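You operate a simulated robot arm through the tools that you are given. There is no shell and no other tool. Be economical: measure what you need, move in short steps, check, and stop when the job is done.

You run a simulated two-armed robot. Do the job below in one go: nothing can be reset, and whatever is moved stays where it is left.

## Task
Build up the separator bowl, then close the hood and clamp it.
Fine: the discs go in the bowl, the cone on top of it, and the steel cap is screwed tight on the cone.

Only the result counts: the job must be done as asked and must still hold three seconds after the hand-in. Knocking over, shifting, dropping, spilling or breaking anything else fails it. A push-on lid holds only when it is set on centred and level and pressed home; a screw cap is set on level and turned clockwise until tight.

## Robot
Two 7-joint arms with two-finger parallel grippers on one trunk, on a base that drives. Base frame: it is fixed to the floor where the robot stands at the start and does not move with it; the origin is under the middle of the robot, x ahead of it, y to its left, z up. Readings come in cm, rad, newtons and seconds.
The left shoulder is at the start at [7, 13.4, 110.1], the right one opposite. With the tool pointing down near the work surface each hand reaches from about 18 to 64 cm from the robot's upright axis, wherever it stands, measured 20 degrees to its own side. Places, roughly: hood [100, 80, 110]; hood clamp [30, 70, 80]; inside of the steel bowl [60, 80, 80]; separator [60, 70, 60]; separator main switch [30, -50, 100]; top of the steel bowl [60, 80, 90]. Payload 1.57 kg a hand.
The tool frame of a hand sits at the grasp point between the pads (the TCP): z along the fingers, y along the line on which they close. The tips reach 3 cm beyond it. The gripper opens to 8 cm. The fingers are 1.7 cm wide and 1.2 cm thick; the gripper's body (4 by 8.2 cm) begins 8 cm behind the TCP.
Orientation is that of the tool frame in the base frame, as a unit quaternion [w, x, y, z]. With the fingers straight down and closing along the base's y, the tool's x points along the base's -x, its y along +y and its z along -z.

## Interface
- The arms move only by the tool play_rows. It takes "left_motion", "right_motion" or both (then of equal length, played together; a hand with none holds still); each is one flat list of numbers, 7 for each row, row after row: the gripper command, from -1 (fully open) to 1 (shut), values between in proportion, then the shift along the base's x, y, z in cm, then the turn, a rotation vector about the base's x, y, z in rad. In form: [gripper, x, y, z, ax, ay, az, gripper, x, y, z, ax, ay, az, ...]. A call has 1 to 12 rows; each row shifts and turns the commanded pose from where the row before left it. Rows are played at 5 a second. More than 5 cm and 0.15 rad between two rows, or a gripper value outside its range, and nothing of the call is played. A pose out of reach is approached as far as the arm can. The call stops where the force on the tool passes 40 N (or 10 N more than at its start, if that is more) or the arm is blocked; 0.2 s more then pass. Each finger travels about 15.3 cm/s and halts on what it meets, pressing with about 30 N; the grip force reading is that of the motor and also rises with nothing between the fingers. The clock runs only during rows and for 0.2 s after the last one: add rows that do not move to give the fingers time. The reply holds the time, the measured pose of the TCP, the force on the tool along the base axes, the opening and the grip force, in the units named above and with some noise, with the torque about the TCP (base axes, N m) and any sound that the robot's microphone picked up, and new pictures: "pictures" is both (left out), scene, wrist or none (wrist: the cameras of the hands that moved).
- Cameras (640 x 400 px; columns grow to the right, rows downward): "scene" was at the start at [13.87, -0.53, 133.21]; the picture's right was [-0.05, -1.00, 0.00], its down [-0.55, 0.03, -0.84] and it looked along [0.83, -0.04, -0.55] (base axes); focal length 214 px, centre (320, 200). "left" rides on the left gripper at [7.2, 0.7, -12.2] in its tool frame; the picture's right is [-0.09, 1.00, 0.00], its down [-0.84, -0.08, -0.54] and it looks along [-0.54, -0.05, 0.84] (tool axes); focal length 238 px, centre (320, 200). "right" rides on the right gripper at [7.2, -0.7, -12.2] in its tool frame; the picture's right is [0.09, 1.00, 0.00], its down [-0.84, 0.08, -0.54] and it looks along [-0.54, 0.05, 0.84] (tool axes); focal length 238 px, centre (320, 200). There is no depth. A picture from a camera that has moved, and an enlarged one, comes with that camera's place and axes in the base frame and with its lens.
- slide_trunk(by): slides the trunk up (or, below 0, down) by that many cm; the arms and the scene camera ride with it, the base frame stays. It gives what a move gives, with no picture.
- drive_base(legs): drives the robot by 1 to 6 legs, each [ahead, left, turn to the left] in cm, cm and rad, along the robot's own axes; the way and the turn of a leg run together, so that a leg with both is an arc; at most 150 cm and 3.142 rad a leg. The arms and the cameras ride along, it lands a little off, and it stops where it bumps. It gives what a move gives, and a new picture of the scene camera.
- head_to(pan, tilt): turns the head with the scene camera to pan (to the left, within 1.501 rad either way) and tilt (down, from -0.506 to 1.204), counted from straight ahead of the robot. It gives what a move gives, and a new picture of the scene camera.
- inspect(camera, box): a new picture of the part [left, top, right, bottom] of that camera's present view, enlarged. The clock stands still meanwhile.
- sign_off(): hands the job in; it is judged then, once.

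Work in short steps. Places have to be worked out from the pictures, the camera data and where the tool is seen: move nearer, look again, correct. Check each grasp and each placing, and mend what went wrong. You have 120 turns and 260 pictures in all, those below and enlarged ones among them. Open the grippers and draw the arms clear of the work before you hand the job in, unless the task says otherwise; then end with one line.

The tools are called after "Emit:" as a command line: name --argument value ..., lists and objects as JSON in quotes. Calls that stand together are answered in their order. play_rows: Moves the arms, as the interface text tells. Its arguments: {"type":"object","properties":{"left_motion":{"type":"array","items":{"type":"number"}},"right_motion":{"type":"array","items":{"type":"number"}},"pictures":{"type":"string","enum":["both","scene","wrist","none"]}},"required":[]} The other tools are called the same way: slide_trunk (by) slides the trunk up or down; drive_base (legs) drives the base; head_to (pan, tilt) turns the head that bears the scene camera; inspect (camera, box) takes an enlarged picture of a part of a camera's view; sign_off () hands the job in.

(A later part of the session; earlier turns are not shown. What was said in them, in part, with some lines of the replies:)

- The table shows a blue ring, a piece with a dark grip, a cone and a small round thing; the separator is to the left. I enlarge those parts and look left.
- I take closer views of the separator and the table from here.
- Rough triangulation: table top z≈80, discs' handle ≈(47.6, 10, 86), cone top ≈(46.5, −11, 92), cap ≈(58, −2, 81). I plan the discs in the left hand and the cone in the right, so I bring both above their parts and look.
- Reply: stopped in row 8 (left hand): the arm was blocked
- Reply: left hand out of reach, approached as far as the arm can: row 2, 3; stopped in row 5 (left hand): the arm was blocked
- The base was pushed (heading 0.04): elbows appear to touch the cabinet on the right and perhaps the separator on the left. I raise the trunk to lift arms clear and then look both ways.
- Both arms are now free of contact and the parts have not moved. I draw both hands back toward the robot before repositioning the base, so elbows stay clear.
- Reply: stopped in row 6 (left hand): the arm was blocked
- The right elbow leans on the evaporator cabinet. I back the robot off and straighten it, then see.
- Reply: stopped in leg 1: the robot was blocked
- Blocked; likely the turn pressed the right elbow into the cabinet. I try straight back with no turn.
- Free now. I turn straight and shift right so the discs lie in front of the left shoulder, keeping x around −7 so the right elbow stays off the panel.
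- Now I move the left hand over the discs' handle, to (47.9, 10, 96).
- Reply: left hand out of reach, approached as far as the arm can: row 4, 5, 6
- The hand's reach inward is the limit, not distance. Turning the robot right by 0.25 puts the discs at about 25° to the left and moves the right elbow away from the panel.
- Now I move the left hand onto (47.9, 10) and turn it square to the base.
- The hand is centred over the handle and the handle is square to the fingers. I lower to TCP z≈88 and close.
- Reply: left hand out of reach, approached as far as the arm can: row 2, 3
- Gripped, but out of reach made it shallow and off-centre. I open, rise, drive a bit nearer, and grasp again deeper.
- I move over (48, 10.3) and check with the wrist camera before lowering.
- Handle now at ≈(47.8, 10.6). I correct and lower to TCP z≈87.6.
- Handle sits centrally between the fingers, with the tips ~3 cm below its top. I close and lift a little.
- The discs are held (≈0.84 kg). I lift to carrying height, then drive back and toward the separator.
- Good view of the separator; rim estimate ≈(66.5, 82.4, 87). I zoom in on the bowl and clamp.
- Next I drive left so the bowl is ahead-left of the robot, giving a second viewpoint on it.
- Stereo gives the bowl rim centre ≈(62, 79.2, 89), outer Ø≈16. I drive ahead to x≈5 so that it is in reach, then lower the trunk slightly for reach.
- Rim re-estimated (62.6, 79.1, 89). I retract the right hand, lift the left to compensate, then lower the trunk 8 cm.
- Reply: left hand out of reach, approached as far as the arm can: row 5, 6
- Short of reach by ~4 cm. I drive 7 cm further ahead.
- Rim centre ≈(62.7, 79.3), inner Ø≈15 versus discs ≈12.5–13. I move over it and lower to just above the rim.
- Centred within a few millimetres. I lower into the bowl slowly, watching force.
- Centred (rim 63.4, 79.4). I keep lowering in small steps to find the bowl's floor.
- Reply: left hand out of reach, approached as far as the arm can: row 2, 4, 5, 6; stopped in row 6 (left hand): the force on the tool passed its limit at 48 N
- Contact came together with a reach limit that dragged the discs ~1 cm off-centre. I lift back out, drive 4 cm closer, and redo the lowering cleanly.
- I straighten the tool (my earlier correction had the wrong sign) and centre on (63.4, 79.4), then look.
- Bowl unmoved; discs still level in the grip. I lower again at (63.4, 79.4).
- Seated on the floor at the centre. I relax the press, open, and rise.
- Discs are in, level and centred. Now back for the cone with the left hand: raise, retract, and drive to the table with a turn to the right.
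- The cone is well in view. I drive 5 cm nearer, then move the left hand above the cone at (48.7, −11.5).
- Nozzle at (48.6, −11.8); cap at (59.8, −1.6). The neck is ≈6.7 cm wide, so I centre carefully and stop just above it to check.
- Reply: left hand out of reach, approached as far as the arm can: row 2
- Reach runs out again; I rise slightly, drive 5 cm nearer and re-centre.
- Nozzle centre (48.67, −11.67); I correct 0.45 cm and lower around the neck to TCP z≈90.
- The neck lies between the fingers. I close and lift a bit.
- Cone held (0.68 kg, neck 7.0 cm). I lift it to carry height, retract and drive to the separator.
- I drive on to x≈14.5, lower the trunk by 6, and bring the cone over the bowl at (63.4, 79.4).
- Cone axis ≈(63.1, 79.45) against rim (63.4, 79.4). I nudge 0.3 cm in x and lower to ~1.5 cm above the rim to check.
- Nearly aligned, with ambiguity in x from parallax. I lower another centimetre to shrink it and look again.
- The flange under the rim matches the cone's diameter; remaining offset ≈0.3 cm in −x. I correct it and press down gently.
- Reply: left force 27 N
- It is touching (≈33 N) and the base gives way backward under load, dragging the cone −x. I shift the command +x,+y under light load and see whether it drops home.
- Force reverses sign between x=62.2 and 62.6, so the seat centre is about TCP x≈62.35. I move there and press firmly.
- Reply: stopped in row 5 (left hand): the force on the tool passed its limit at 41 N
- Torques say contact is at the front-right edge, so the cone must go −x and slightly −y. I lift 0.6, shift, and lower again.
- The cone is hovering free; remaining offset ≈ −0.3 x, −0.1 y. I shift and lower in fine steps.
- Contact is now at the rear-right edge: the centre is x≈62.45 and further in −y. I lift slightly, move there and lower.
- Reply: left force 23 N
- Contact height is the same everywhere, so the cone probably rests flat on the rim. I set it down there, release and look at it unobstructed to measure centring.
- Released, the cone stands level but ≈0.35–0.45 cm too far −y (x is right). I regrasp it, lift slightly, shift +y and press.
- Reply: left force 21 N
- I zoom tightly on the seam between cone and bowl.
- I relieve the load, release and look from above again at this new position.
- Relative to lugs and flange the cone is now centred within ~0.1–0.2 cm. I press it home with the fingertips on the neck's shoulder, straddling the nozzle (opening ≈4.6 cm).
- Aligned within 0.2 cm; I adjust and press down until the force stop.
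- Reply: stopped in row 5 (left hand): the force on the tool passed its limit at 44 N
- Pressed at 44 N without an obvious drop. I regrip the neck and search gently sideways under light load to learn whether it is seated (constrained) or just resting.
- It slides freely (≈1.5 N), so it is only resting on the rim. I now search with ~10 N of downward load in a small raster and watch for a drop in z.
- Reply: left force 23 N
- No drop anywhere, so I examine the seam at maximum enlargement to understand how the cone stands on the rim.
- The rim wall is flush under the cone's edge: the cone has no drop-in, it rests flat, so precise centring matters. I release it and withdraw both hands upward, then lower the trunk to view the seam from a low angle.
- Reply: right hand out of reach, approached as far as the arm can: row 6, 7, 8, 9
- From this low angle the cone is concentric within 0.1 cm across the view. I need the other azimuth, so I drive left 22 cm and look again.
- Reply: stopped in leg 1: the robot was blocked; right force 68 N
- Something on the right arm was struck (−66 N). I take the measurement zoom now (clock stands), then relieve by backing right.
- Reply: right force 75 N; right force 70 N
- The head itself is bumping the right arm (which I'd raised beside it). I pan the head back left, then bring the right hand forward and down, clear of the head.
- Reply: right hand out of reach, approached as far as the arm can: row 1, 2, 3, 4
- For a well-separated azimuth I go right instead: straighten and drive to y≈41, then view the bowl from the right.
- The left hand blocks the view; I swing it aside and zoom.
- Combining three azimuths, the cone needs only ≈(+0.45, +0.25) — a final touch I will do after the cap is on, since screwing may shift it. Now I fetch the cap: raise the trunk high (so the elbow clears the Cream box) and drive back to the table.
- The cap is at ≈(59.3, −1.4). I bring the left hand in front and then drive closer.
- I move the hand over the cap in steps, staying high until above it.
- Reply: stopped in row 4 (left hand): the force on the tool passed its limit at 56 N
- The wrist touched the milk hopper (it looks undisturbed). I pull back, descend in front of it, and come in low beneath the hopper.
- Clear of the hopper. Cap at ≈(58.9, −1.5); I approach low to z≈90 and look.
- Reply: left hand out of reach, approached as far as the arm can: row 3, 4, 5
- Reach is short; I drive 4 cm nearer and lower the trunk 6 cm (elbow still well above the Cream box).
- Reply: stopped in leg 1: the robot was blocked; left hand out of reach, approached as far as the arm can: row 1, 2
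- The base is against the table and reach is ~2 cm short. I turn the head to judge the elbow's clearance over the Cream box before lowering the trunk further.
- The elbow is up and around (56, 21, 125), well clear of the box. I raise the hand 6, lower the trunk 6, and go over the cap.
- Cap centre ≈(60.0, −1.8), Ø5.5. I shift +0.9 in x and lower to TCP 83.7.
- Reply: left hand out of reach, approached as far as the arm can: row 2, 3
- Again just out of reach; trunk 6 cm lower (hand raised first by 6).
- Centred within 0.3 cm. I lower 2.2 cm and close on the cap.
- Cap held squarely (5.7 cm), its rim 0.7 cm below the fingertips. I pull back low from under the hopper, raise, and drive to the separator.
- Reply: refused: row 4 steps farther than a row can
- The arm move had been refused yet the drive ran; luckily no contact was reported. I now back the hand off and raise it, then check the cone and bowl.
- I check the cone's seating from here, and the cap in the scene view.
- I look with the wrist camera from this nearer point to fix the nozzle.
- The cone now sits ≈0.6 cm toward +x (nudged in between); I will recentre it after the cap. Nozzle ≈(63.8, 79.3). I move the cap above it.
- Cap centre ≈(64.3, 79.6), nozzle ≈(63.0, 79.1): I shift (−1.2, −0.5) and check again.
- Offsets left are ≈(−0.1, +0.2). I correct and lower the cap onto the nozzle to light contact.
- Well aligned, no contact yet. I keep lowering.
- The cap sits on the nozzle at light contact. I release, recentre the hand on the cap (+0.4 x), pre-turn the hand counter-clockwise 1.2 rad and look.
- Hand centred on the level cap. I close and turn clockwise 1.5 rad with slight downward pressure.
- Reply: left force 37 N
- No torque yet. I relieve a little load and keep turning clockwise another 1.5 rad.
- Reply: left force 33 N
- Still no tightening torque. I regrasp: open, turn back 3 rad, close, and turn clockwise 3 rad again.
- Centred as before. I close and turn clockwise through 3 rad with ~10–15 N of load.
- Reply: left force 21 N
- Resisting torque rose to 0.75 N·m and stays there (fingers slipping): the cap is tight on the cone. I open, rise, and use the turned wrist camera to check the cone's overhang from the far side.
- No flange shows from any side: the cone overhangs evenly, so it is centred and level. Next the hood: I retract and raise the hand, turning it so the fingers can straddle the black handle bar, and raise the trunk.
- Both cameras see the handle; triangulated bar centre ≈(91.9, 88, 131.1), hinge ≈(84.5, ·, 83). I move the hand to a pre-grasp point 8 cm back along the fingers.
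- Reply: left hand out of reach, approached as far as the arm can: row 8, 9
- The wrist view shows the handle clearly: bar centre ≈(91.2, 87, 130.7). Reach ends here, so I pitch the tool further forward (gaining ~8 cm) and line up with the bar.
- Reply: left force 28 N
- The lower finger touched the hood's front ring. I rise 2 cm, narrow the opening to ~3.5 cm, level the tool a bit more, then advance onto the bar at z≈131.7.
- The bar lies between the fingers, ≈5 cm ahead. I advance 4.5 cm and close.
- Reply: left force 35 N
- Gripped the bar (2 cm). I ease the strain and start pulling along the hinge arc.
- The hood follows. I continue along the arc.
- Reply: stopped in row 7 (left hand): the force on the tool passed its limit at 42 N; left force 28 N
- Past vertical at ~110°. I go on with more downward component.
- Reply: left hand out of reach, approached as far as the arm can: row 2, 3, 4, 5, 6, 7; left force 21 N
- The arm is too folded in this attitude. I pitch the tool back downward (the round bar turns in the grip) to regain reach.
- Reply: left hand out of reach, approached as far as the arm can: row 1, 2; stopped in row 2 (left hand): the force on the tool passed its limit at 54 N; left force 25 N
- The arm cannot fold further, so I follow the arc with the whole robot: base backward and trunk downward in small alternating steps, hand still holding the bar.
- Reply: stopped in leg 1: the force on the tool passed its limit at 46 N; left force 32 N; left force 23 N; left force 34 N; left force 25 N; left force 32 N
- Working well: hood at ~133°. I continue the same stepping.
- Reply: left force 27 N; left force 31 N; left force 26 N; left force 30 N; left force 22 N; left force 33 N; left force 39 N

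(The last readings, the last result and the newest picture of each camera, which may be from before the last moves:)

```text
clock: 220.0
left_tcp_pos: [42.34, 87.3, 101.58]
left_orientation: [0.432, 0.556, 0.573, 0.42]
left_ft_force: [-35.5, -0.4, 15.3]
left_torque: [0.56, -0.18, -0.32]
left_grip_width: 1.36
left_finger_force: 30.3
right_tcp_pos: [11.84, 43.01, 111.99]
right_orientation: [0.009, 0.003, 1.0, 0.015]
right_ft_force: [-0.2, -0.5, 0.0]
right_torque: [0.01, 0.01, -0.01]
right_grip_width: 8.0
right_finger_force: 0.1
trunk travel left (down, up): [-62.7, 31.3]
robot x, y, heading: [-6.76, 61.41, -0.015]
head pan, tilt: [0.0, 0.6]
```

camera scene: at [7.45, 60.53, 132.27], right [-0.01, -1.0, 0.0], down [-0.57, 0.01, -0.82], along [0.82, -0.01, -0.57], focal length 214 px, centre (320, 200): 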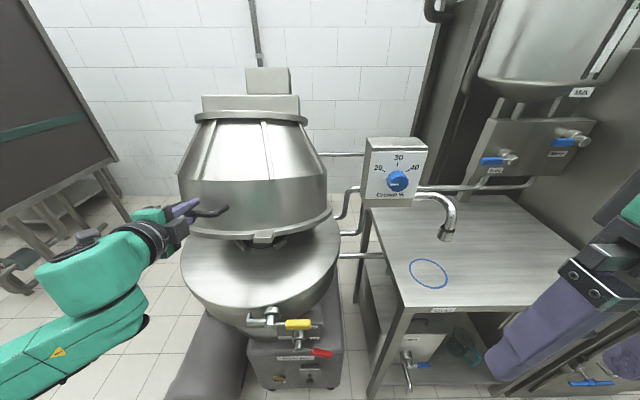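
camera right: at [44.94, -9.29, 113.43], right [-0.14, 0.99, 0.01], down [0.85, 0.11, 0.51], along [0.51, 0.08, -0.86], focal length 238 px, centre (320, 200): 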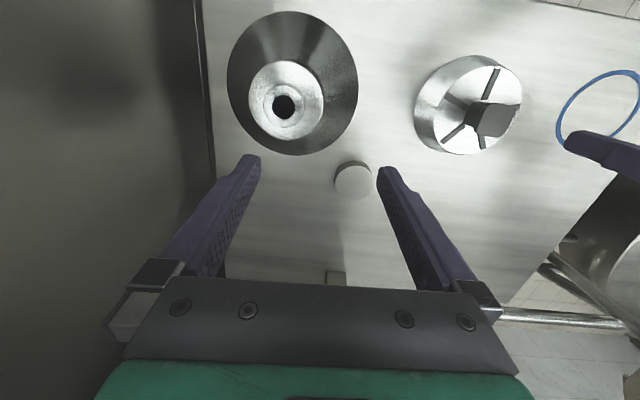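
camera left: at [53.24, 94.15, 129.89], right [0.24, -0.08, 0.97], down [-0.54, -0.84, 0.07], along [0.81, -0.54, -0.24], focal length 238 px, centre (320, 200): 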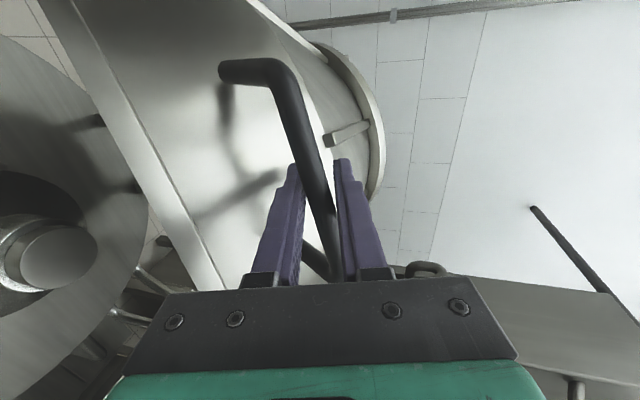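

Hood at ~156°. I continue to closing.

Emit:
drive_base --legs '[[-1.7, 0, 0]]'

Emit:
slide_trunk --by -4.2

Emit:
drive_base --legs '[[-1.5, 0, 0]]'

Emit:
slide_trunk --by -4.2

Emit:
drive_base --legs '[[-1, 0, 0]]'

Emit:
slide_trunk --by -3

Emit:
head_to --pan 0.05 --tilt 0.6

```text
clock: 220.8
left_tcp_pos: [41.9, 87.35, 100.62]
left_orientation: [0.427, 0.56, 0.577, 0.414]
left_ft_force: [4.4, -8.0, -5.4]
left_torque: [0.47, -0.09, -0.04]
left_grip_width: 1.43
left_finger_force: 30.4
right_tcp_pos: [11.36, 42.96, 111.84]
right_orientation: [0.001, 0.004, 1.0, 0.015]
right_ft_force: [-0.1, -0.7, -0.4]
right_torque: [-0.03, 0.0, -0.02]
right_grip_width: 8.02
right_finger_force: 0.0
trunk travel left (down, up): [-62.7, 31.3]
robot x, y, heading: [-8.66, 61.08, -0.015]
head pan, tilt: [0.0, 0.6]
camera scene: at [5.53, 60.58, 128.2], right [-0.02, -1.0, 0.0], down [-0.57, 0.01, -0.82], along [0.82, -0.01, -0.57], focal length 214 px, centre (320, 200)
```

scene: 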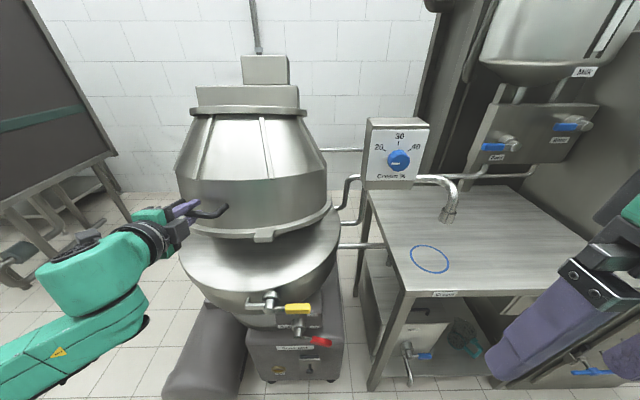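

```text
clock: 221.7
left_tcp_pos: [40.93, 87.46, 97.04]
left_orientation: [0.431, 0.557, 0.574, 0.417]
left_ft_force: [-37.0, -1.4, 8.6]
left_torque: [0.54, -0.16, -0.26]
left_grip_width: 1.42
left_finger_force: 31.0
right_tcp_pos: [10.16, 42.94, 107.93]
right_orientation: [0.007, 0.002, 1.0, 0.014]
right_ft_force: [0.4, 0.5, -0.2]
right_torque: [-0.01, 0.01, -0.05]
right_grip_width: 8.03
right_finger_force: 0.2
trunk travel left (down, up): [-58.5, 35.5]
robot x, y, heading: [-8.73, 61.53, -0.016]
head pan, tilt: [0.0, 0.6]
```

```text
clock: 222.4
left_tcp_pos: [40.58, 87.32, 96.33]
left_orientation: [0.427, 0.561, 0.578, 0.412]
left_ft_force: [6.9, -6.6, -6.4]
left_torque: [0.56, -0.14, 0.14]
left_grip_width: 1.5
left_finger_force: 31.1
right_tcp_pos: [9.91, 42.97, 107.67]
right_orientation: [0.0, 0.004, 1.0, 0.014]
right_ft_force: [-1.0, -0.3, 0.1]
right_torque: [0.02, 0.0, 0.0]
right_grip_width: 8.0
right_finger_force: 0.1
trunk travel left (down, up): [-58.5, 35.5]
robot x, y, heading: [-9.86, 61.28, -0.02]
head pan, tilt: [0.0, 0.6]
camera scene: at [4.07, 60.62, 123.99], right [-0.02, -1.0, 0.0], down [-0.57, 0.01, -0.82], along [0.82, -0.01, -0.57], focal length 214 px, centre (320, 200)
```

scene: 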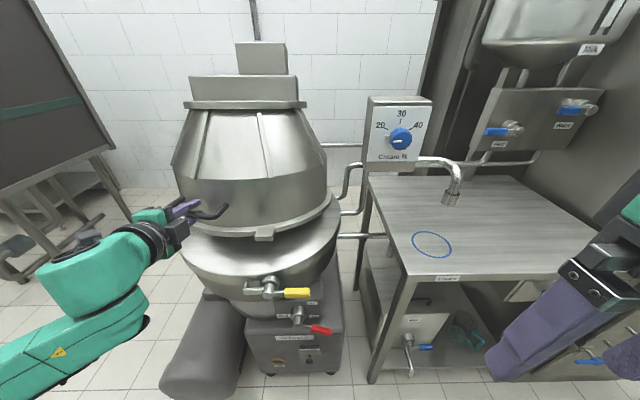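

```text
clock: 223.3
left_tcp_pos: [39.56, 87.25, 92.4]
left_orientation: [0.43, 0.559, 0.576, 0.414]
left_ft_force: [-28.1, -2.0, 2.0]
left_torque: [0.43, -0.05, -0.21]
left_grip_width: 1.6
left_finger_force: 31.5
right_tcp_pos: [8.96, 43.08, 103.6]
right_orientation: [0.006, 0.004, 1.0, 0.013]
right_ft_force: [-0.3, -0.1, 0.6]
right_torque: [0.01, 0.0, -0.02]
right_grip_width: 8.0
right_finger_force: 0.0
trunk travel left (down, up): [-54.3, 39.7]
robot x, y, heading: [-10.1, 61.17, -0.01]
head pan, tilt: [0.0, 0.6]
```

```text
clock: 224.0
left_tcp_pos: [39.59, 87.32, 92.06]
left_orientation: [0.427, 0.561, 0.578, 0.412]
left_ft_force: [5.8, -4.8, -2.8]
left_torque: [0.63, -0.2, 0.14]
left_grip_width: 1.54
left_finger_force: 30.8
right_tcp_pos: [8.89, 42.98, 103.48]
right_orientation: [0.001, 0.003, 1.0, 0.015]
right_ft_force: [-0.5, -0.4, 0.2]
right_torque: [-0.01, 0.0, 0.04]
right_grip_width: 8.0
right_finger_force: 0.1
trunk travel left (down, up): [-54.3, 39.7]
robot x, y, heading: [-10.79, 60.92, -0.02]
head pan, tilt: [0.0, 0.6]
camera scene: at [3.08, 60.64, 119.81], right [-0.02, -1.0, 0.0], down [-0.57, 0.01, -0.82], along [0.82, -0.01, -0.57], focal length 214 px, centre (320, 200)
```

scene: 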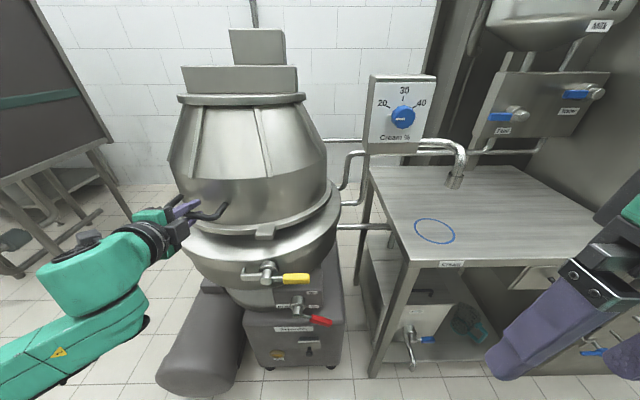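

```text
clock: 224.8
left_tcp_pos: [39.05, 87.35, 89.26]
left_orientation: [0.427, 0.56, 0.577, 0.413]
left_ft_force: [-17.3, -3.3, -2.8]
left_torque: [0.75, -0.38, 0.39]
left_grip_width: 1.56
left_finger_force: 31.9
right_tcp_pos: [8.34, 42.92, 100.51]
right_orientation: [0.004, 0.003, 1.0, 0.014]
right_ft_force: [0.8, 0.7, 0.3]
right_torque: [0.0, 0.01, 0.01]
right_grip_width: 8.01
right_finger_force: 0.0
trunk travel left (down, up): [-51.3, 42.7]
robot x, y, heading: [-10.85, 61.17, -0.021]
head pan, tilt: [0.0, 0.6]
```

```text
clock: 225.4
left_tcp_pos: [39.07, 87.29, 89.29]
left_orientation: [0.429, 0.559, 0.576, 0.413]
left_ft_force: [-17.9, -2.9, -2.2]
left_torque: [0.43, -0.18, -0.47]
left_grip_width: 1.55
left_finger_force: 31.4
right_tcp_pos: [8.37, 43.07, 100.52]
right_orientation: [0.003, 0.003, 1.0, 0.013]
right_ft_force: [-0.9, 0.3, 0.1]
right_torque: [0.02, 0.03, -0.02]
right_grip_width: 8.02
right_finger_force: 0.1
trunk travel left (down, up): [-51.3, 42.7]
robot x, y, heading: [-11.21, 61.07, -0.016]
head pan, tilt: [0.051, 0.6]
camera scene: at [2.46, 61.15, 116.89], right [0.03, -1.0, 0.0], down [-0.56, -0.02, -0.83], along [0.83, 0.03, -0.56], focal length 214 px, centre (320, 200)
```

scene: 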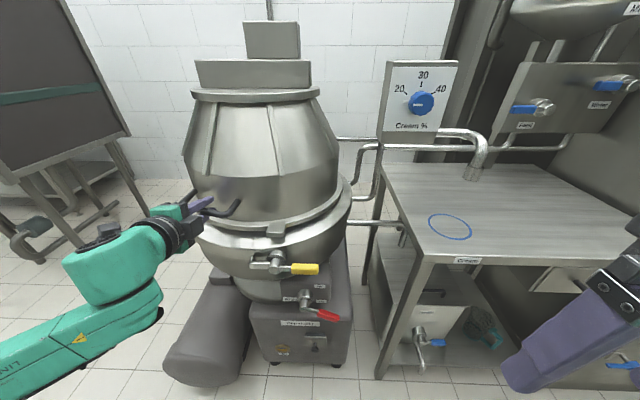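

Almost shut. I continue the last couple of centimetres and look at the joint.

Emit:
drive_base --legs '[[-0.6, 0, 0]]'

Emit:
slide_trunk --by -1.5

Emit:
slide_trunk --by -1.5

Emit:
inspect --camera "scene" --box '[180, 170, 360, 310]'

```text
clock: 226.1
left_tcp_pos: [39.08, 87.33, 89.15]
left_orientation: [0.425, 0.561, 0.578, 0.413]
left_ft_force: [9.8, -5.1, -2.9]
left_torque: [0.68, -0.33, 0.17]
left_grip_width: 1.57
left_finger_force: 31.0
right_tcp_pos: [8.36, 43.02, 100.31]
right_orientation: [0.001, 0.004, 1.0, 0.014]
right_ft_force: [-1.2, -0.7, 0.5]
right_torque: [0.01, -0.03, -0.01]
right_grip_width: 8.02
right_finger_force: 0.0
trunk travel left (down, up): [-51.3, 42.7]
robot x, y, heading: [-11.16, 61.05, -0.019]
head pan, tilt: [0.051, 0.6]
camera scene: at [2.54, 61.09, 116.81], right [0.03, -1.0, 0.0], down [-0.57, -0.02, -0.82], along [0.82, 0.03, -0.57], focal length 214 px, centre (320, 200)
```

scene: 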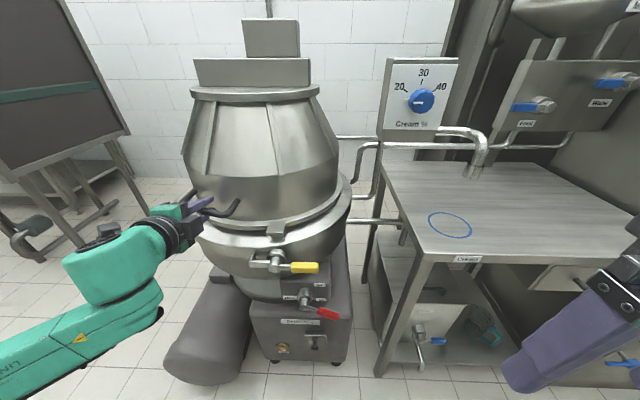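

```text
clock: 226.8
left_tcp_pos: [38.89, 87.28, 87.62]
left_orientation: [0.426, 0.562, 0.577, 0.411]
left_ft_force: [-1.1, -2.9, -3.3]
left_torque: [0.8, -0.39, 0.43]
left_grip_width: 1.59
left_finger_force: 32.2
right_tcp_pos: [8.08, 43.04, 99.0]
right_orientation: [0.001, 0.004, 1.0, 0.013]
right_ft_force: [0.1, 0.3, 0.1]
right_torque: [0.0, 0.01, 0.01]
right_grip_width: 7.99
right_finger_force: 0.1
trunk travel left (down, up): [-49.8, 44.2]
robot x, y, heading: [-11.49, 61.19, -0.02]
head pan, tilt: [0.051, 0.6]
```

```text
clock: 227.4
left_tcp_pos: [38.82, 87.3, 87.18]
left_orientation: [0.433, 0.557, 0.569, 0.422]
left_ft_force: [-5.6, -2.3, 3.6]
left_torque: [0.68, -0.27, 0.03]
left_grip_width: 1.56
left_finger_force: 30.9
right_tcp_pos: [7.95, 43.04, 97.37]
right_orientation: [0.003, 0.005, 1.0, 0.015]
right_ft_force: [0.9, 0.2, 0.4]
right_torque: [0.0, -0.03, -0.02]
right_grip_width: 8.0
right_finger_force: 0.1
trunk travel left (down, up): [-48.3, 45.7]
robot x, y, heading: [-11.59, 61.19, -0.018]
head pan, tilt: [0.051, 0.6]
stopped: the force on the tool passed its limit at 41 N (the readings are from after the stop); the commanded pose is now the measured one
```

```text
2.86 times, centred on (270, 240) of scene
camera zoom: at [2.12, 61.13, 113.84], right [0.03, -1.0, 0.0], down [-0.56, -0.02, -0.83], along [0.83, 0.03, -0.56], focal length 613 px, centre (463, 86)
```

zoom: 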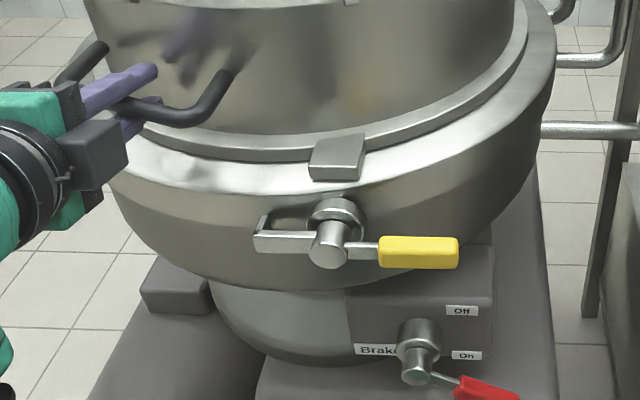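

The hood is shut (tab over the clamp). The clamp is a rotary bail: turning the yellow handle down swings the bail up over the tab. I release the bar, back out, and shift the robot right to use the same hand on the yellow handle.

Emit:
play_rows --left_motion '[-0.2, 0, 0, 0, 0, 0, 0, -0.2, 0, 0, 0, 0, 0, 0, -0.2, -3, 0, 0.8, 0, 0, 0, -0.2, -4, 0, 1, 0, 0, 0, -0.2, -4, 0, 1, 0, 0, 0]' --pictures "none"

Emit:
drive_base --legs '[[0, -14, 0.02]]'

Emit:
play_rows --left_motion '[-0.5, 0, -2, -2.5, 0, -0.05, 0, -0.5, 0, -2, -2.5, 0, -0.05, 0, -0.5, 0, -2, -2.5, 0, -0.05, 0, -0.5, 0, -1.5, -2.5, 0, -0.05, 0, -0.5, 0, 0, -2, 0, 0, 0]' --pictures "both"

```text
clock: 228.6
left_tcp_pos: [38.68, 88.36, 87.33]
left_orientation: [0.433, 0.557, 0.572, 0.42]
left_ft_force: [-0.4, 0.2, -0.4]
left_torque: [0.04, -0.01, 0.0]
left_grip_width: 4.78
left_finger_force: 0.0
left hand out of reach, approached as far as the arm can: row 3, 4, 5
right_tcp_pos: [8.1, 43.08, 97.44]
right_orientation: [0.002, 0.004, 1.0, 0.015]
right_ft_force: [0.6, 0.0, 0.0]
right_torque: [0.05, 0.01, 0.02]
right_grip_width: 8.01
right_finger_force: 0.0
trunk travel left (down, up): [-48.3, 45.7]
robot x, y, heading: [-11.21, 61.23, -0.023]
head pan, tilt: [0.051, 0.6]
```

```text
clock: 229.9
left_tcp_pos: [37.8, 75.51, 87.24]
left_orientation: [0.427, 0.551, 0.577, 0.425]
left_ft_force: [0.0, 0.2, -0.2]
left_torque: [0.01, 0.01, 0.02]
left_grip_width: 4.77
left_finger_force: 0.0
right_tcp_pos: [8.36, 29.59, 97.48]
right_orientation: [0.001, -0.008, 1.0, 0.014]
right_ft_force: [-0.4, 0.2, -1.0]
right_torque: [0.0, -0.01, 0.02]
right_grip_width: 7.99
right_finger_force: 0.0
trunk travel left (down, up): [-48.3, 45.7]
robot x, y, heading: [-11.51, 47.6, 0.006]
head pan, tilt: [0.051, 0.6]
camera scene: at [2.2, 47.55, 113.85], right [0.06, -1.0, 0.0], down [-0.56, -0.03, -0.83], along [0.82, 0.05, -0.56], focal length 214 px, centre (320, 200)
```

scene: 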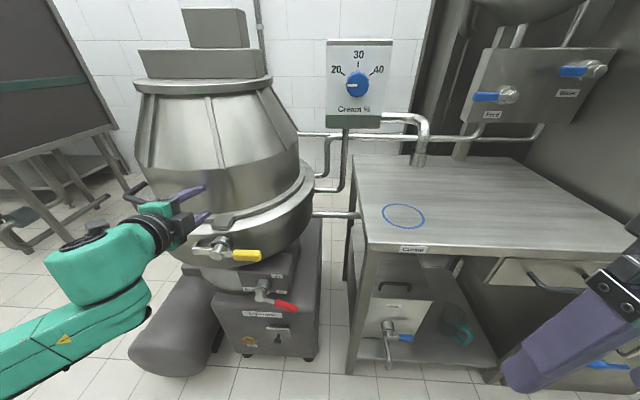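

```text
clock: 230.6
left_tcp_pos: [37.44, 71.9, 83.57]
left_orientation: [0.458, 0.514, 0.549, 0.475]
left_ft_force: [-12.5, 11.8, 21.9]
left_torque: [0.57, -0.15, 0.35]
left_grip_width: 4.21
left_finger_force: 0.0
right_tcp_pos: [7.81, 29.73, 97.61]
right_orientation: [0.005, -0.01, 1.0, 0.015]
right_ft_force: [0.3, -0.2, 0.5]
right_torque: [0.01, -0.01, -0.02]
right_grip_width: 8.01
right_finger_force: 0.0
trunk travel left (down, up): [-48.3, 45.7]
robot x, y, heading: [-11.65, 47.47, 0.003]
head pan, tilt: [0.051, 0.6]
stopped in row 3 (left hand): the force on the tool passed its limit at 51 N (the readings are from after the stop); the commanded pose is now the measured one
camera scene: at [1.54, 47.63, 113.96], right [0.06, -1.0, 0.0], down [-0.56, -0.03, -0.83], along [0.83, 0.05, -0.56], focal length 214 px, centre (320, 200)
camera left: at [24.89, 78.57, 85.73], right [0.13, -0.07, 0.99], down [-0.5, -0.86, 0.01], along [0.85, -0.5, -0.15], focal length 238 px, centre (320, 200)
```

scene: 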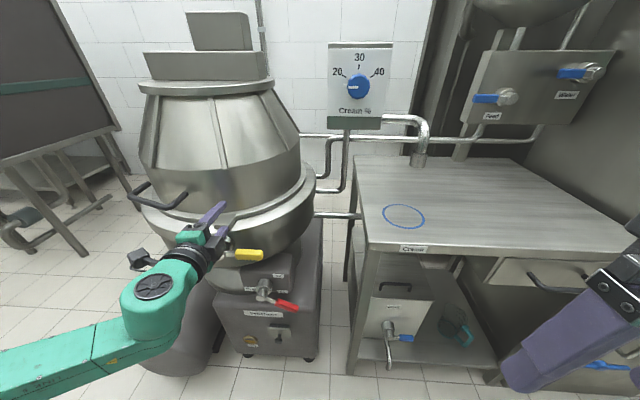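
left: 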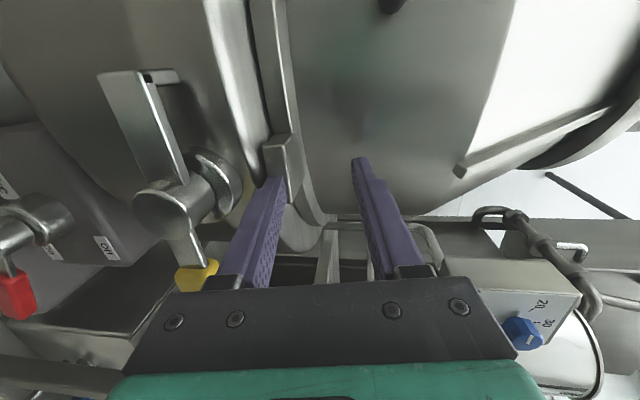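

The hand hadn't withdrawn fully and a finger rests on the hood ring. I back the base 9 cm, then line up with the yellow handle at ≈(33, 65.6, 77).

Emit:
drive_base --legs '[[-9, 0, 0]]'

Emit:
play_rows --left_motion '[-0.3, 0, -2, -2, 0, 0, 0, -0.3, 0, -2, -2, 0, 0, 0, -0.3, 0, -2.2, -2.5, 0, 0, 0, -0.3, 0, 0, 0, 0, 0, 0]' --pictures "both"

```text
clock: 231.4
left_tcp_pos: [36.42, 71.76, 83.98]
left_orientation: [0.462, 0.514, 0.543, 0.477]
left_ft_force: [-8.0, 1.3, 12.0]
left_torque: [0.11, 0.04, 0.07]
left_grip_width: 5.08
left_finger_force: 0.0
right_tcp_pos: [6.88, 29.65, 97.55]
right_orientation: [0.005, -0.009, 1.0, 0.015]
right_ft_force: [0.2, -0.2, -0.1]
right_torque: [0.02, 0.01, -0.04]
right_grip_width: 7.98
right_finger_force: 0.0
trunk travel left (down, up): [-48.3, 45.7]
robot x, y, heading: [-12.75, 47.26, 0.01]
head pan, tilt: [0.051, 0.6]
stopped in leg 1: the force on the tool passed its limit at 44 N (the readings are from after the stop); the commanded pose is now the measured one
camera scene: at [0.57, 47.66, 113.88], right [0.06, -1.0, 0.0], down [-0.56, -0.03, -0.83], along [0.83, 0.05, -0.56], focal length 214 px, centre (320, 200)
```

scene: 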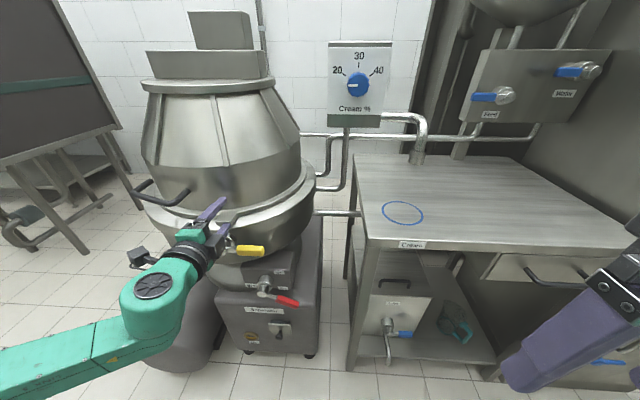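

```text
clock: 231.8
left_tcp_pos: [36.43, 70.73, 83.02]
left_orientation: [0.461, 0.499, 0.542, 0.495]
left_ft_force: [-14.4, 13.5, 24.9]
left_torque: [0.55, -0.21, 0.49]
left_grip_width: 3.2
left_finger_force: 0.1
right_tcp_pos: [6.69, 29.89, 97.6]
right_orientation: [0.005, -0.011, 1.0, 0.014]
right_ft_force: [-0.1, -0.4, 0.1]
right_torque: [0.06, -0.01, 0.0]
right_grip_width: 8.03
right_finger_force: 0.1
trunk travel left (down, up): [-48.3, 45.7]
robot x, y, heading: [-13.09, 47.72, 0.013]
head pan, tilt: [0.051, 0.6]
stopped in row 2 (left hand): the force on the tool passed its limit at 55 N (the readings are from after the stop); the commanded pose is now the measured one
camera scene: at [0.2, 47.73, 113.95], right [0.06, -1.0, 0.0], down [-0.56, -0.03, -0.83], along [0.83, 0.05, -0.56], focal length 214 px, centre (320, 200)
camera left: at [23.67, 77.09, 84.6], right [0.09, -0.08, 0.99], down [-0.48, -0.88, -0.03], along [0.87, -0.47, -0.12], focal length 238 px, centre (320, 200)
```

scene: 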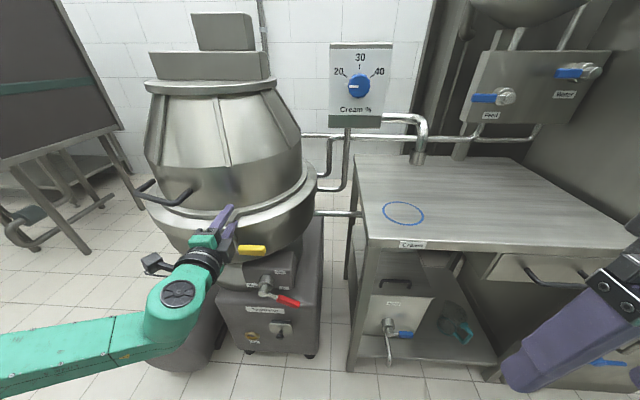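
left: 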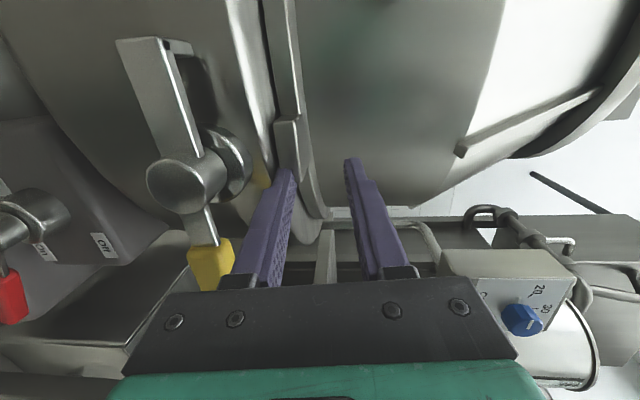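

The fingers are pressing on the tab. I lift with the trunk first, then back away.

Emit:
slide_trunk --by 3

Emit:
drive_base --legs '[[-9, 0, 0]]'

```text
clock: 232.6
left_tcp_pos: [36.78, 70.45, 85.1]
left_orientation: [0.458, 0.506, 0.547, 0.485]
left_ft_force: [-0.4, 0.6, 0.0]
left_torque: [0.05, 0.02, -0.03]
left_grip_width: 5.19
left_finger_force: 0.0
right_tcp_pos: [7.16, 29.87, 100.5]
right_orientation: [0.003, -0.009, 1.0, 0.014]
right_ft_force: [-0.6, -0.1, -0.5]
right_torque: [-0.01, -0.01, 0.01]
right_grip_width: 7.99
right_finger_force: 0.1
trunk travel left (down, up): [-51.3, 42.7]
robot x, y, heading: [-12.81, 46.99, 0.01]
head pan, tilt: [0.051, 0.6]
```

```text
clock: 233.7
left_tcp_pos: [27.99, 70.44, 85.17]
left_orientation: [0.458, 0.505, 0.545, 0.487]
left_ft_force: [-0.5, 0.4, 0.5]
left_torque: [-0.02, 0.0, -0.01]
left_grip_width: 5.18
left_finger_force: 0.0
right_tcp_pos: [-1.78, 29.7, 100.53]
right_orientation: [0.002, -0.01, 1.0, 0.014]
right_ft_force: [0.3, -0.7, 0.3]
right_torque: [0.0, 0.0, -0.02]
right_grip_width: 8.0
right_finger_force: 0.0
trunk travel left (down, up): [-51.3, 42.7]
robot x, y, heading: [-22.17, 47.17, 0.013]
head pan, tilt: [0.051, 0.6]
camera scene: at [-8.03, 47.7, 116.85], right [0.06, -1.0, 0.0], down [-0.56, -0.03, -0.83], along [0.82, 0.05, -0.56], focal length 214 px, centre (320, 200)
```

scene: 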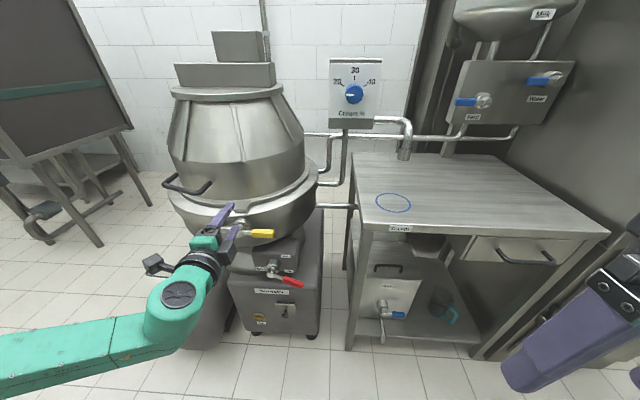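

Free. I bring the hand level with the yellow handle, still short of it, and check.

Emit:
play_rows --left_motion '[-0.3, -0.5, -1.6, -2.7, 0, 0, -0.03, -0.3, -0.5, -1.6, -2.7, 0, 0, -0.03, -0.3, 0, -1.6, -2.8, 0, 0, 0, -0.3, 0, 0, 0, 0, 0, 0]' --pictures "both"

```text
clock: 234.7
left_tcp_pos: [26.99, 65.5, 76.77]
left_orientation: [0.473, 0.52, 0.531, 0.473]
left_ft_force: [0.0, -0.8, 0.8]
left_torque: [-0.03, 0.0, -0.02]
left_grip_width: 5.2
left_finger_force: 0.0
right_tcp_pos: [-1.67, 29.78, 100.62]
right_orientation: [0.003, -0.01, 1.0, 0.015]
right_ft_force: [0.2, 0.0, -0.3]
right_torque: [-0.01, -0.05, 0.03]
right_grip_width: 8.01
right_finger_force: 0.0
trunk travel left (down, up): [-51.3, 42.7]
robot x, y, heading: [-21.72, 46.84, 0.006]
head pan, tilt: [0.051, 0.6]
camera scene: at [-8.05, 47.76, 116.86], right [0.06, -1.0, 0.0], down [-0.56, -0.03, -0.83], along [0.82, 0.05, -0.56], focal length 214 px, centre (320, 200)
camera left: at [14.7, 72.75, 78.61], right [0.1, -0.08, 0.99], down [-0.54, -0.84, -0.01], along [0.84, -0.53, -0.13], focal length 238 px, centre (320, 200)
```

scene: 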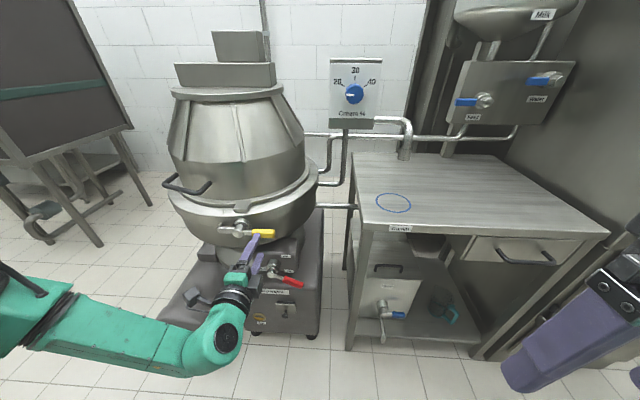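
left: 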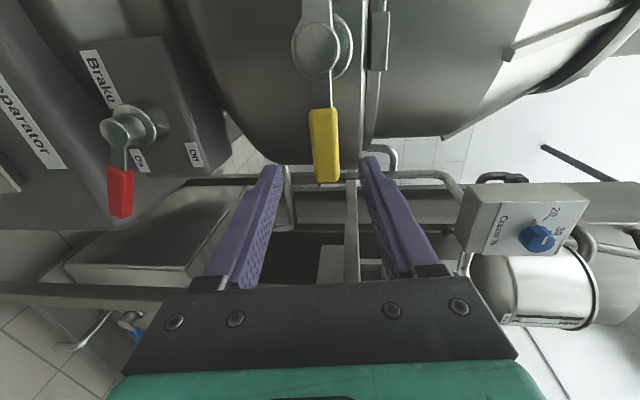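

The yellow handle lies squarely between the fingers; pivot ≈(y 73, z 76.4). I advance 5.7 cm and grip.

Emit:
play_rows --left_motion '[-0.3, 2, 0, -0.1, 0, 0, 0, -0.3, 2, 0, -0.1, 0, 0, 0, -0.3, 1.7, 0, 0, 0, 0, 0, -0.3, 0, 0, 0, 0, 0, 0, 1, 0, 0, 0, 0, 0, 0, 1, 0, 0, 0, 0, 0, 0, 1, 0, 0, 0, 0, 0, 0]' --pictures "wrist"

```text
clock: 236.3
left_tcp_pos: [32.8, 65.82, 76.68]
left_orientation: [0.472, 0.522, 0.531, 0.472]
left_ft_force: [-6.3, -0.5, -10.9]
left_torque: [0.59, -0.44, -0.02]
left_grip_width: 2.33
left_finger_force: 35.5
right_tcp_pos: [-1.56, 29.78, 100.41]
right_orientation: [0.002, -0.01, 1.0, 0.015]
right_ft_force: [-1.0, -0.2, 0.1]
right_torque: [0.01, 0.01, 0.0]
right_grip_width: 8.0
right_finger_force: 0.0
trunk travel left (down, up): [-51.3, 42.7]
robot x, y, heading: [-21.79, 47.32, 0.01]
head pan, tilt: [0.051, 0.6]
camera left: at [20.58, 72.92, 78.56], right [0.11, -0.08, 0.99], down [-0.54, -0.84, -0.01], along [0.83, -0.53, -0.14], focal length 238 px, centre (320, 200)
```

left: 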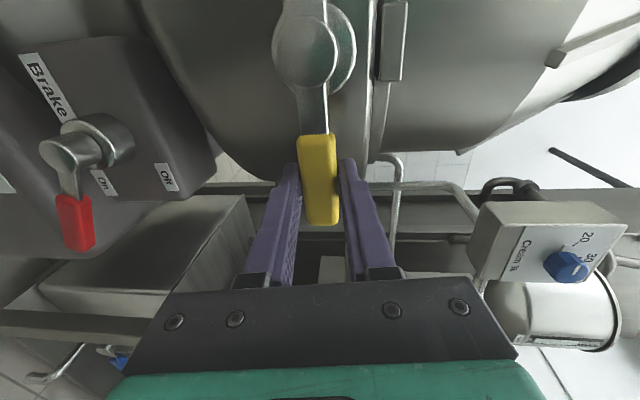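

Gripped (2.3 cm). I turn it downward about the pivot for the first 0.56 rad and watch the forces.

Emit:
play_rows --left_motion '[1, 0, 0.07, -1.0, 0.14, 0, 0, 1, 0, 0.21, -0.99, 0.14, 0, 0, 1, 0, 0.35, -0.95, 0.14, 0, 0, 1, 0, 0.47, -0.89, 0.14, 0, 0, 1, 0, 0, 0, 0, 0, 0]' --pictures "both"

```text
clock: 237.5
left_tcp_pos: [32.87, 67.02, 73.51]
left_orientation: [0.31, 0.637, 0.378, 0.597]
left_ft_force: [0.1, -23.3, -23.3]
left_torque: [-0.77, -0.26, -0.52]
left_grip_width: 2.37
left_finger_force: 36.5
left hand out of reach, approached as far as the arm can: row 4
right_tcp_pos: [-1.37, 29.49, 100.39]
right_orientation: [0.0, -0.007, 1.0, 0.015]
right_ft_force: [0.7, 0.9, 0.5]
right_torque: [-0.03, 0.0, 0.01]
right_grip_width: 8.01
right_finger_force: 0.1
trunk travel left (down, up): [-51.3, 42.7]
robot x, y, heading: [-21.85, 47.13, 0.009]
head pan, tilt: [0.051, 0.6]
camera scene: at [-7.6, 47.41, 116.78], right [0.06, -1.0, 0.0], down [-0.57, -0.03, -0.82], along [0.82, 0.05, -0.57], focal length 214 px, centre (320, 200)
camera left: at [20.66, 72.17, 78.93], right [0.11, -0.6, 0.79], down [-0.55, -0.7, -0.45], along [0.83, -0.39, -0.41], focal length 238 px, centre (320, 200)
```

scene: 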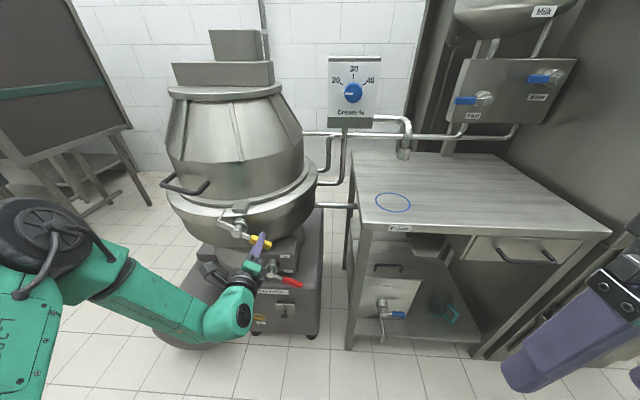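
left: 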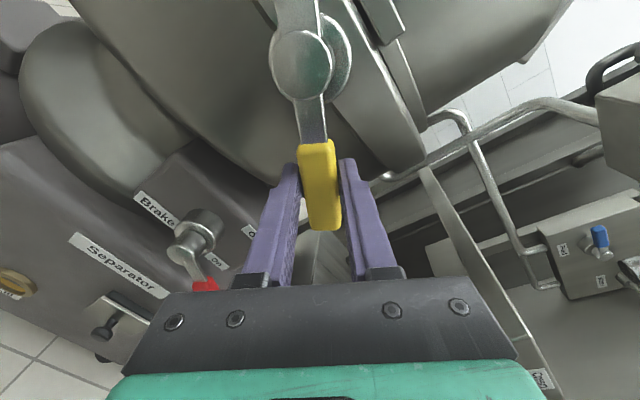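

The bail rises toward the tab, so the direction is right, but the wrist roll runs out. I release, back off, close the fingers and come in above the handle to push it the rest of the way.

Emit:
play_rows --left_motion '[-0.3, 0, 0.3, 0.3, 0, 0, 0, -0.3, 0, 0, 0, 0, 0, 0, -0.3, -3, 0, 0, 0, 0, 0, -0.3, -4, 0, 0, 0, 0, 0, 1, 0, -0.6, 3, 0, 0, 0, 1, 0, -0.6, 2.8, 0, 0, 0, 1, 0, 0, 0, 0, 0, 0]' --pictures "both"

```text
clock: 239.1
left_tcp_pos: [25.52, 66.23, 79.63]
left_orientation: [0.31, 0.631, 0.379, 0.601]
left_ft_force: [1.0, -0.8, 0.4]
left_torque: [0.01, 0.0, 0.0]
left_grip_width: 0.02
left_finger_force: 21.4
right_tcp_pos: [-1.69, 29.72, 100.46]
right_orientation: [0.001, -0.01, 1.0, 0.014]
right_ft_force: [0.6, 1.1, 0.2]
right_torque: [0.01, -0.01, 0.0]
right_grip_width: 8.01
right_finger_force: 0.0
trunk travel left (down, up): [-51.3, 42.7]
robot x, y, heading: [-21.99, 47.37, 0.012]
head pan, tilt: [0.051, 0.6]
camera scene: at [-7.93, 47.69, 116.84], right [0.06, -1.0, 0.0], down [-0.56, -0.03, -0.82], along [0.82, 0.05, -0.57], focal length 214 px, centre (320, 200)
camera left: at [13.3, 71.32, 85.01], right [0.11, -0.6, 0.8], down [-0.54, -0.71, -0.46], along [0.84, -0.38, -0.4], focal length 238 px, centre (320, 200)
```

scene: 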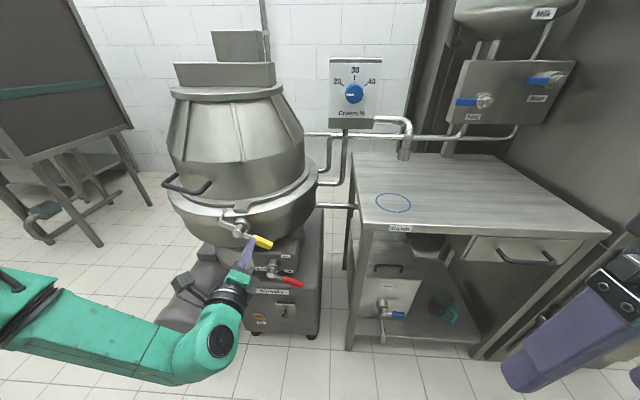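
left: 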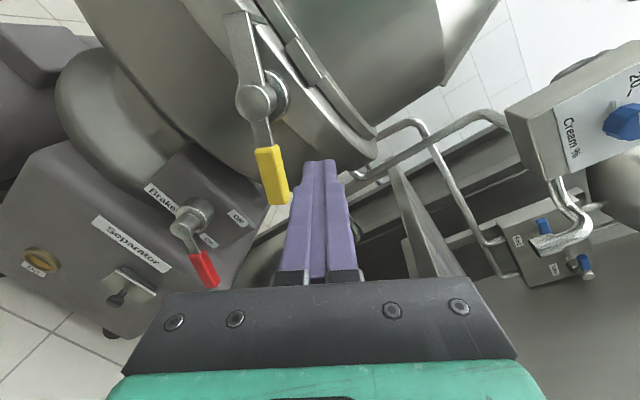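

The handle stayed where I left it. I advance the closed fingers beside it and push it down and around.

Emit:
play_rows --left_motion '[1, 3.5, 0, 0, 0, 0, 0, 1, 3.5, 0, 0, 0, 0, 0, 1, 0, 0, -2, 0, 0, 0, 1, 0, 0, -1.9, 0, 0, 0, 1, 0, 0.25, -1.1, 0, 0, 0, 1, 0, 0.35, -1.1, 0, 0, 0, 1, 0, 0.5, -0.9, 0, 0, 0, 1, 0, 0.65, -0.8, 0, 0, 0, 1, 0, 0.8, -0.65, 0, 0, 0, 1, 0, 0.8, -0.6, 0, 0, 0, 1, 0, 0, 0, 0, 0, 0]' --pictures "both"

```text
clock: 241.5
left_tcp_pos: [32.16, 70.27, 72.28]
left_orientation: [0.31, 0.632, 0.38, 0.6]
left_ft_force: [3.4, -3.2, 0.0]
left_torque: [-0.03, -0.03, -0.16]
left_grip_width: 0.01
left_finger_force: 21.7
left hand out of reach, approached as far as the arm can: row 7, 8, 10
right_tcp_pos: [-1.63, 29.79, 100.44]
right_orientation: [0.002, -0.01, 1.0, 0.014]
right_ft_force: [0.3, -0.2, 0.2]
right_torque: [0.0, -0.03, 0.04]
right_grip_width: 8.02
right_finger_force: 0.0
trunk travel left (down, up): [-51.3, 42.7]
robot x, y, heading: [-21.85, 47.13, 0.016]
head pan, tilt: [0.051, 0.6]
camera scene: at [-7.89, 47.61, 116.84], right [0.06, -1.0, 0.0], down [-0.56, -0.03, -0.82], along [0.82, 0.05, -0.57], focal length 214 px, centre (320, 200)
camera left: at [20.0, 75.33, 77.58], right [0.11, -0.6, 0.8], down [-0.54, -0.71, -0.46], along [0.83, -0.38, -0.4], focal length 238 px, centre (320, 200)
```

scene: 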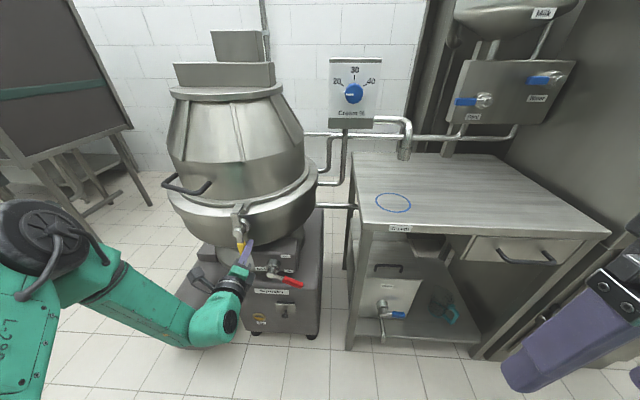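
left: 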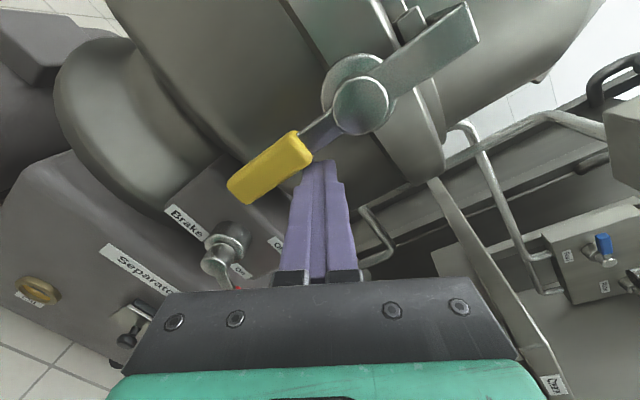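

The handle is almost straight down and the bail nearly over the tab. I zoom, and push further to its stop.

Emit:
play_rows --left_motion '[1, 0, 0.8, -0.3, 0, 0, 0, 1, 0, 0.8, -0.2, 0, 0, 0, 1, 0, 0.8, 0, 0, 0, 0, 1, 0, 0.6, 0, 0, 0, 0, 1, 0, 0, 0, 0, 0, 0]' --pictures "none"

Emit:
inspect --camera "scene" --box '[190, 180, 310, 290]'

Emit:
inspect --camera "left" --box '[200, 0, 520, 220]'

```text
clock: 242.1
left_tcp_pos: [32.04, 70.33, 72.11]
left_orientation: [0.324, 0.634, 0.368, 0.598]
left_ft_force: [-0.7, -18.2, 5.5]
left_torque: [-0.08, -0.12, -0.53]
left_grip_width: 0.0
left_finger_force: 21.0
right_tcp_pos: [-1.74, 29.57, 100.58]
right_orientation: [0.003, -0.007, 1.0, 0.013]
right_ft_force: [-0.2, 0.7, 0.9]
right_torque: [-0.03, 0.01, 0.02]
right_grip_width: 7.99
right_finger_force: 0.0
trunk travel left (down, up): [-51.3, 42.7]
robot x, y, heading: [-21.96, 47.47, 0.002]
head pan, tilt: [0.051, 0.6]
stopped in row 3 (left hand): the force on the tool passed its limit at 44 N (the readings are from after the stop); the commanded pose is now the measured one
```

```text
3.64 times, centred on (250, 235) of scene
camera zoom: at [-8.1, 47.57, 116.87], right [0.06, -1.0, 0.0], down [-0.56, -0.03, -0.83], along [0.82, 0.05, -0.56], focal length 780 px, centre (574, 73)
```

zoom: 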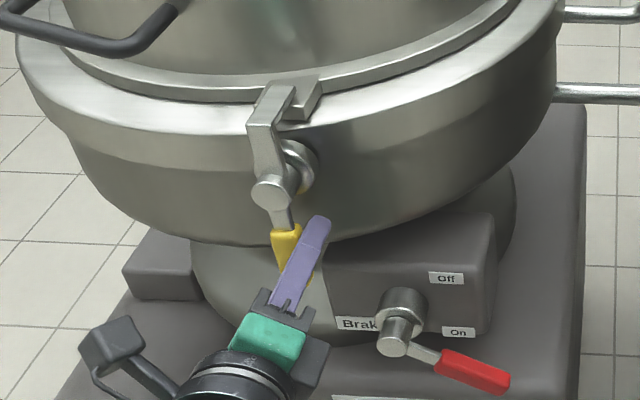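

```text
1.82 times, centred on (360, 110) of left
camera zoom: at [20.04, 75.9, 77.35], right [0.08, -0.59, 0.8], down [-0.56, -0.69, -0.46], along [0.83, -0.41, -0.39], focal length 433 px, centre (247, 364)
```

zoom: 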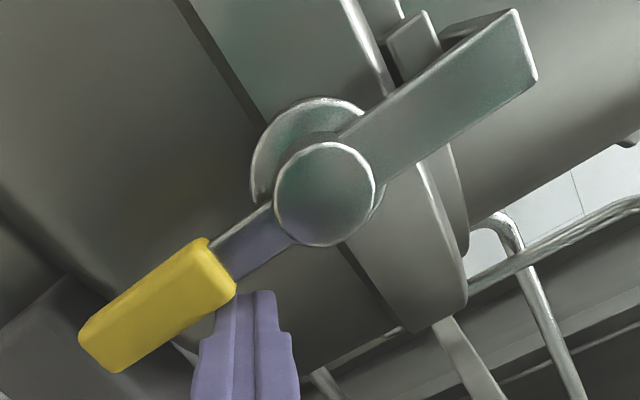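

The lever is hard against its stop (44 N), handle straight down and the bail over the hood tab. I withdraw the fingers, open, and back away.

Emit:
play_rows --left_motion '[1, 0, -1.2, 0, 0, 0, 0, 1, -2, 0, 0, 0, 0, 0, 1, -3, 0, 0, 0, 0, 0, 0, -3, 0, 0, 0, 0, 0, -1, 0, 0, 0, 0, 0, 0]' --pictures "none"

Emit:
drive_base --legs '[[-20, 0, 0]]'

Emit:
inspect --camera "scene" --box '[190, 130, 330, 290]'

```text
clock: 243.3
left_tcp_pos: [24.02, 69.93, 72.03]
left_orientation: [0.32, 0.633, 0.372, 0.598]
left_ft_force: [-0.3, 0.9, 0.4]
left_torque: [-0.04, -0.03, -0.01]
left_grip_width: 7.99
left_finger_force: 0.0
left hand out of reach, approached as far as the arm can: row 1
right_tcp_pos: [-1.75, 29.71, 100.54]
right_orientation: [0.002, -0.008, 1.0, 0.014]
right_ft_force: [-0.6, 0.2, -0.3]
right_torque: [0.0, 0.01, 0.01]
right_grip_width: 8.01
right_finger_force: 0.1
trunk travel left (down, up): [-51.3, 42.7]
robot x, y, heading: [-21.82, 46.64, 0.002]
head pan, tilt: [0.051, 0.6]
```

```text
clock: 244.9
left_tcp_pos: [4.27, 69.85, 72.12]
left_orientation: [0.319, 0.633, 0.372, 0.599]
left_ft_force: [0.0, 0.8, 0.4]
left_torque: [-0.01, -0.01, -0.01]
left_grip_width: 8.0
left_finger_force: 0.0
right_tcp_pos: [-21.43, 29.53, 100.57]
right_orientation: [0.002, -0.008, 1.0, 0.013]
right_ft_force: [-0.4, 0.5, -0.2]
right_torque: [0.01, -0.02, 0.03]
right_grip_width: 8.01
right_finger_force: 0.0
trunk travel left (down, up): [-51.3, 42.7]
robot x, y, heading: [-41.54, 46.65, 0.005]
head pan, tilt: [0.051, 0.6]
camera scene: at [-27.73, 47.47, 116.85], right [0.06, -1.0, 0.0], down [-0.56, -0.03, -0.83], along [0.82, 0.05, -0.56], focal length 214 px, centre (320, 200)
```

scene: 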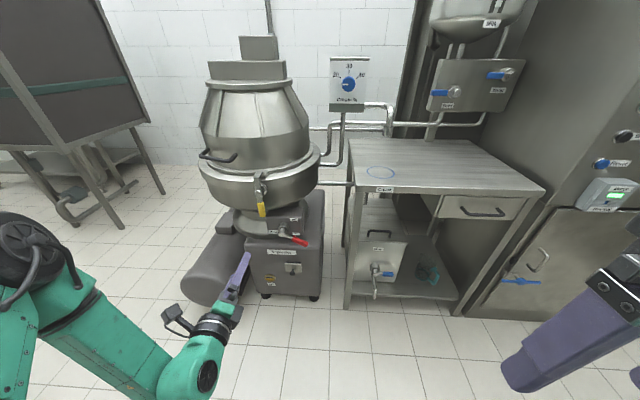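

```text
2.50 times, centred on (260, 210) of scene
camera zoom: at [-27.73, 47.47, 116.85], right [0.06, -1.0, 0.0], down [-0.56, -0.03, -0.83], along [0.82, 0.05, -0.56], focal length 536 px, centre (470, 175)
```

zoom: 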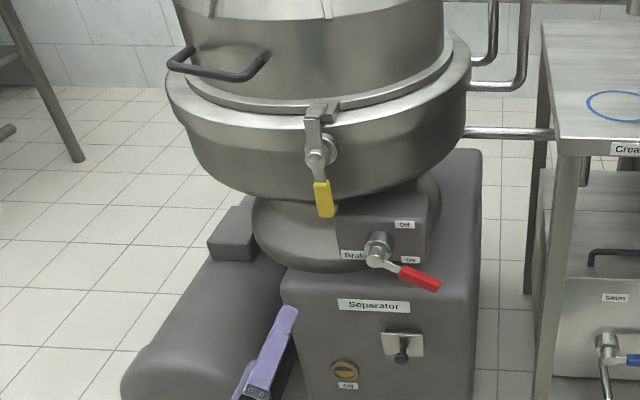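

The hood sits level and closed and the bail is over the tab with the handle down. Both grippers are open and clear of the work, so I hand in.

Emit:
sign_off

```text
The job is handed in.
```

The discs are in the bowl, the cone is set on it with the steel cap turned tight, and the hood is closed and clamped. One doubt remains: the cone never clicked or dropped into the bowl when I pressed it. It looked centred and level when I last checked it, just before I closed the hood.
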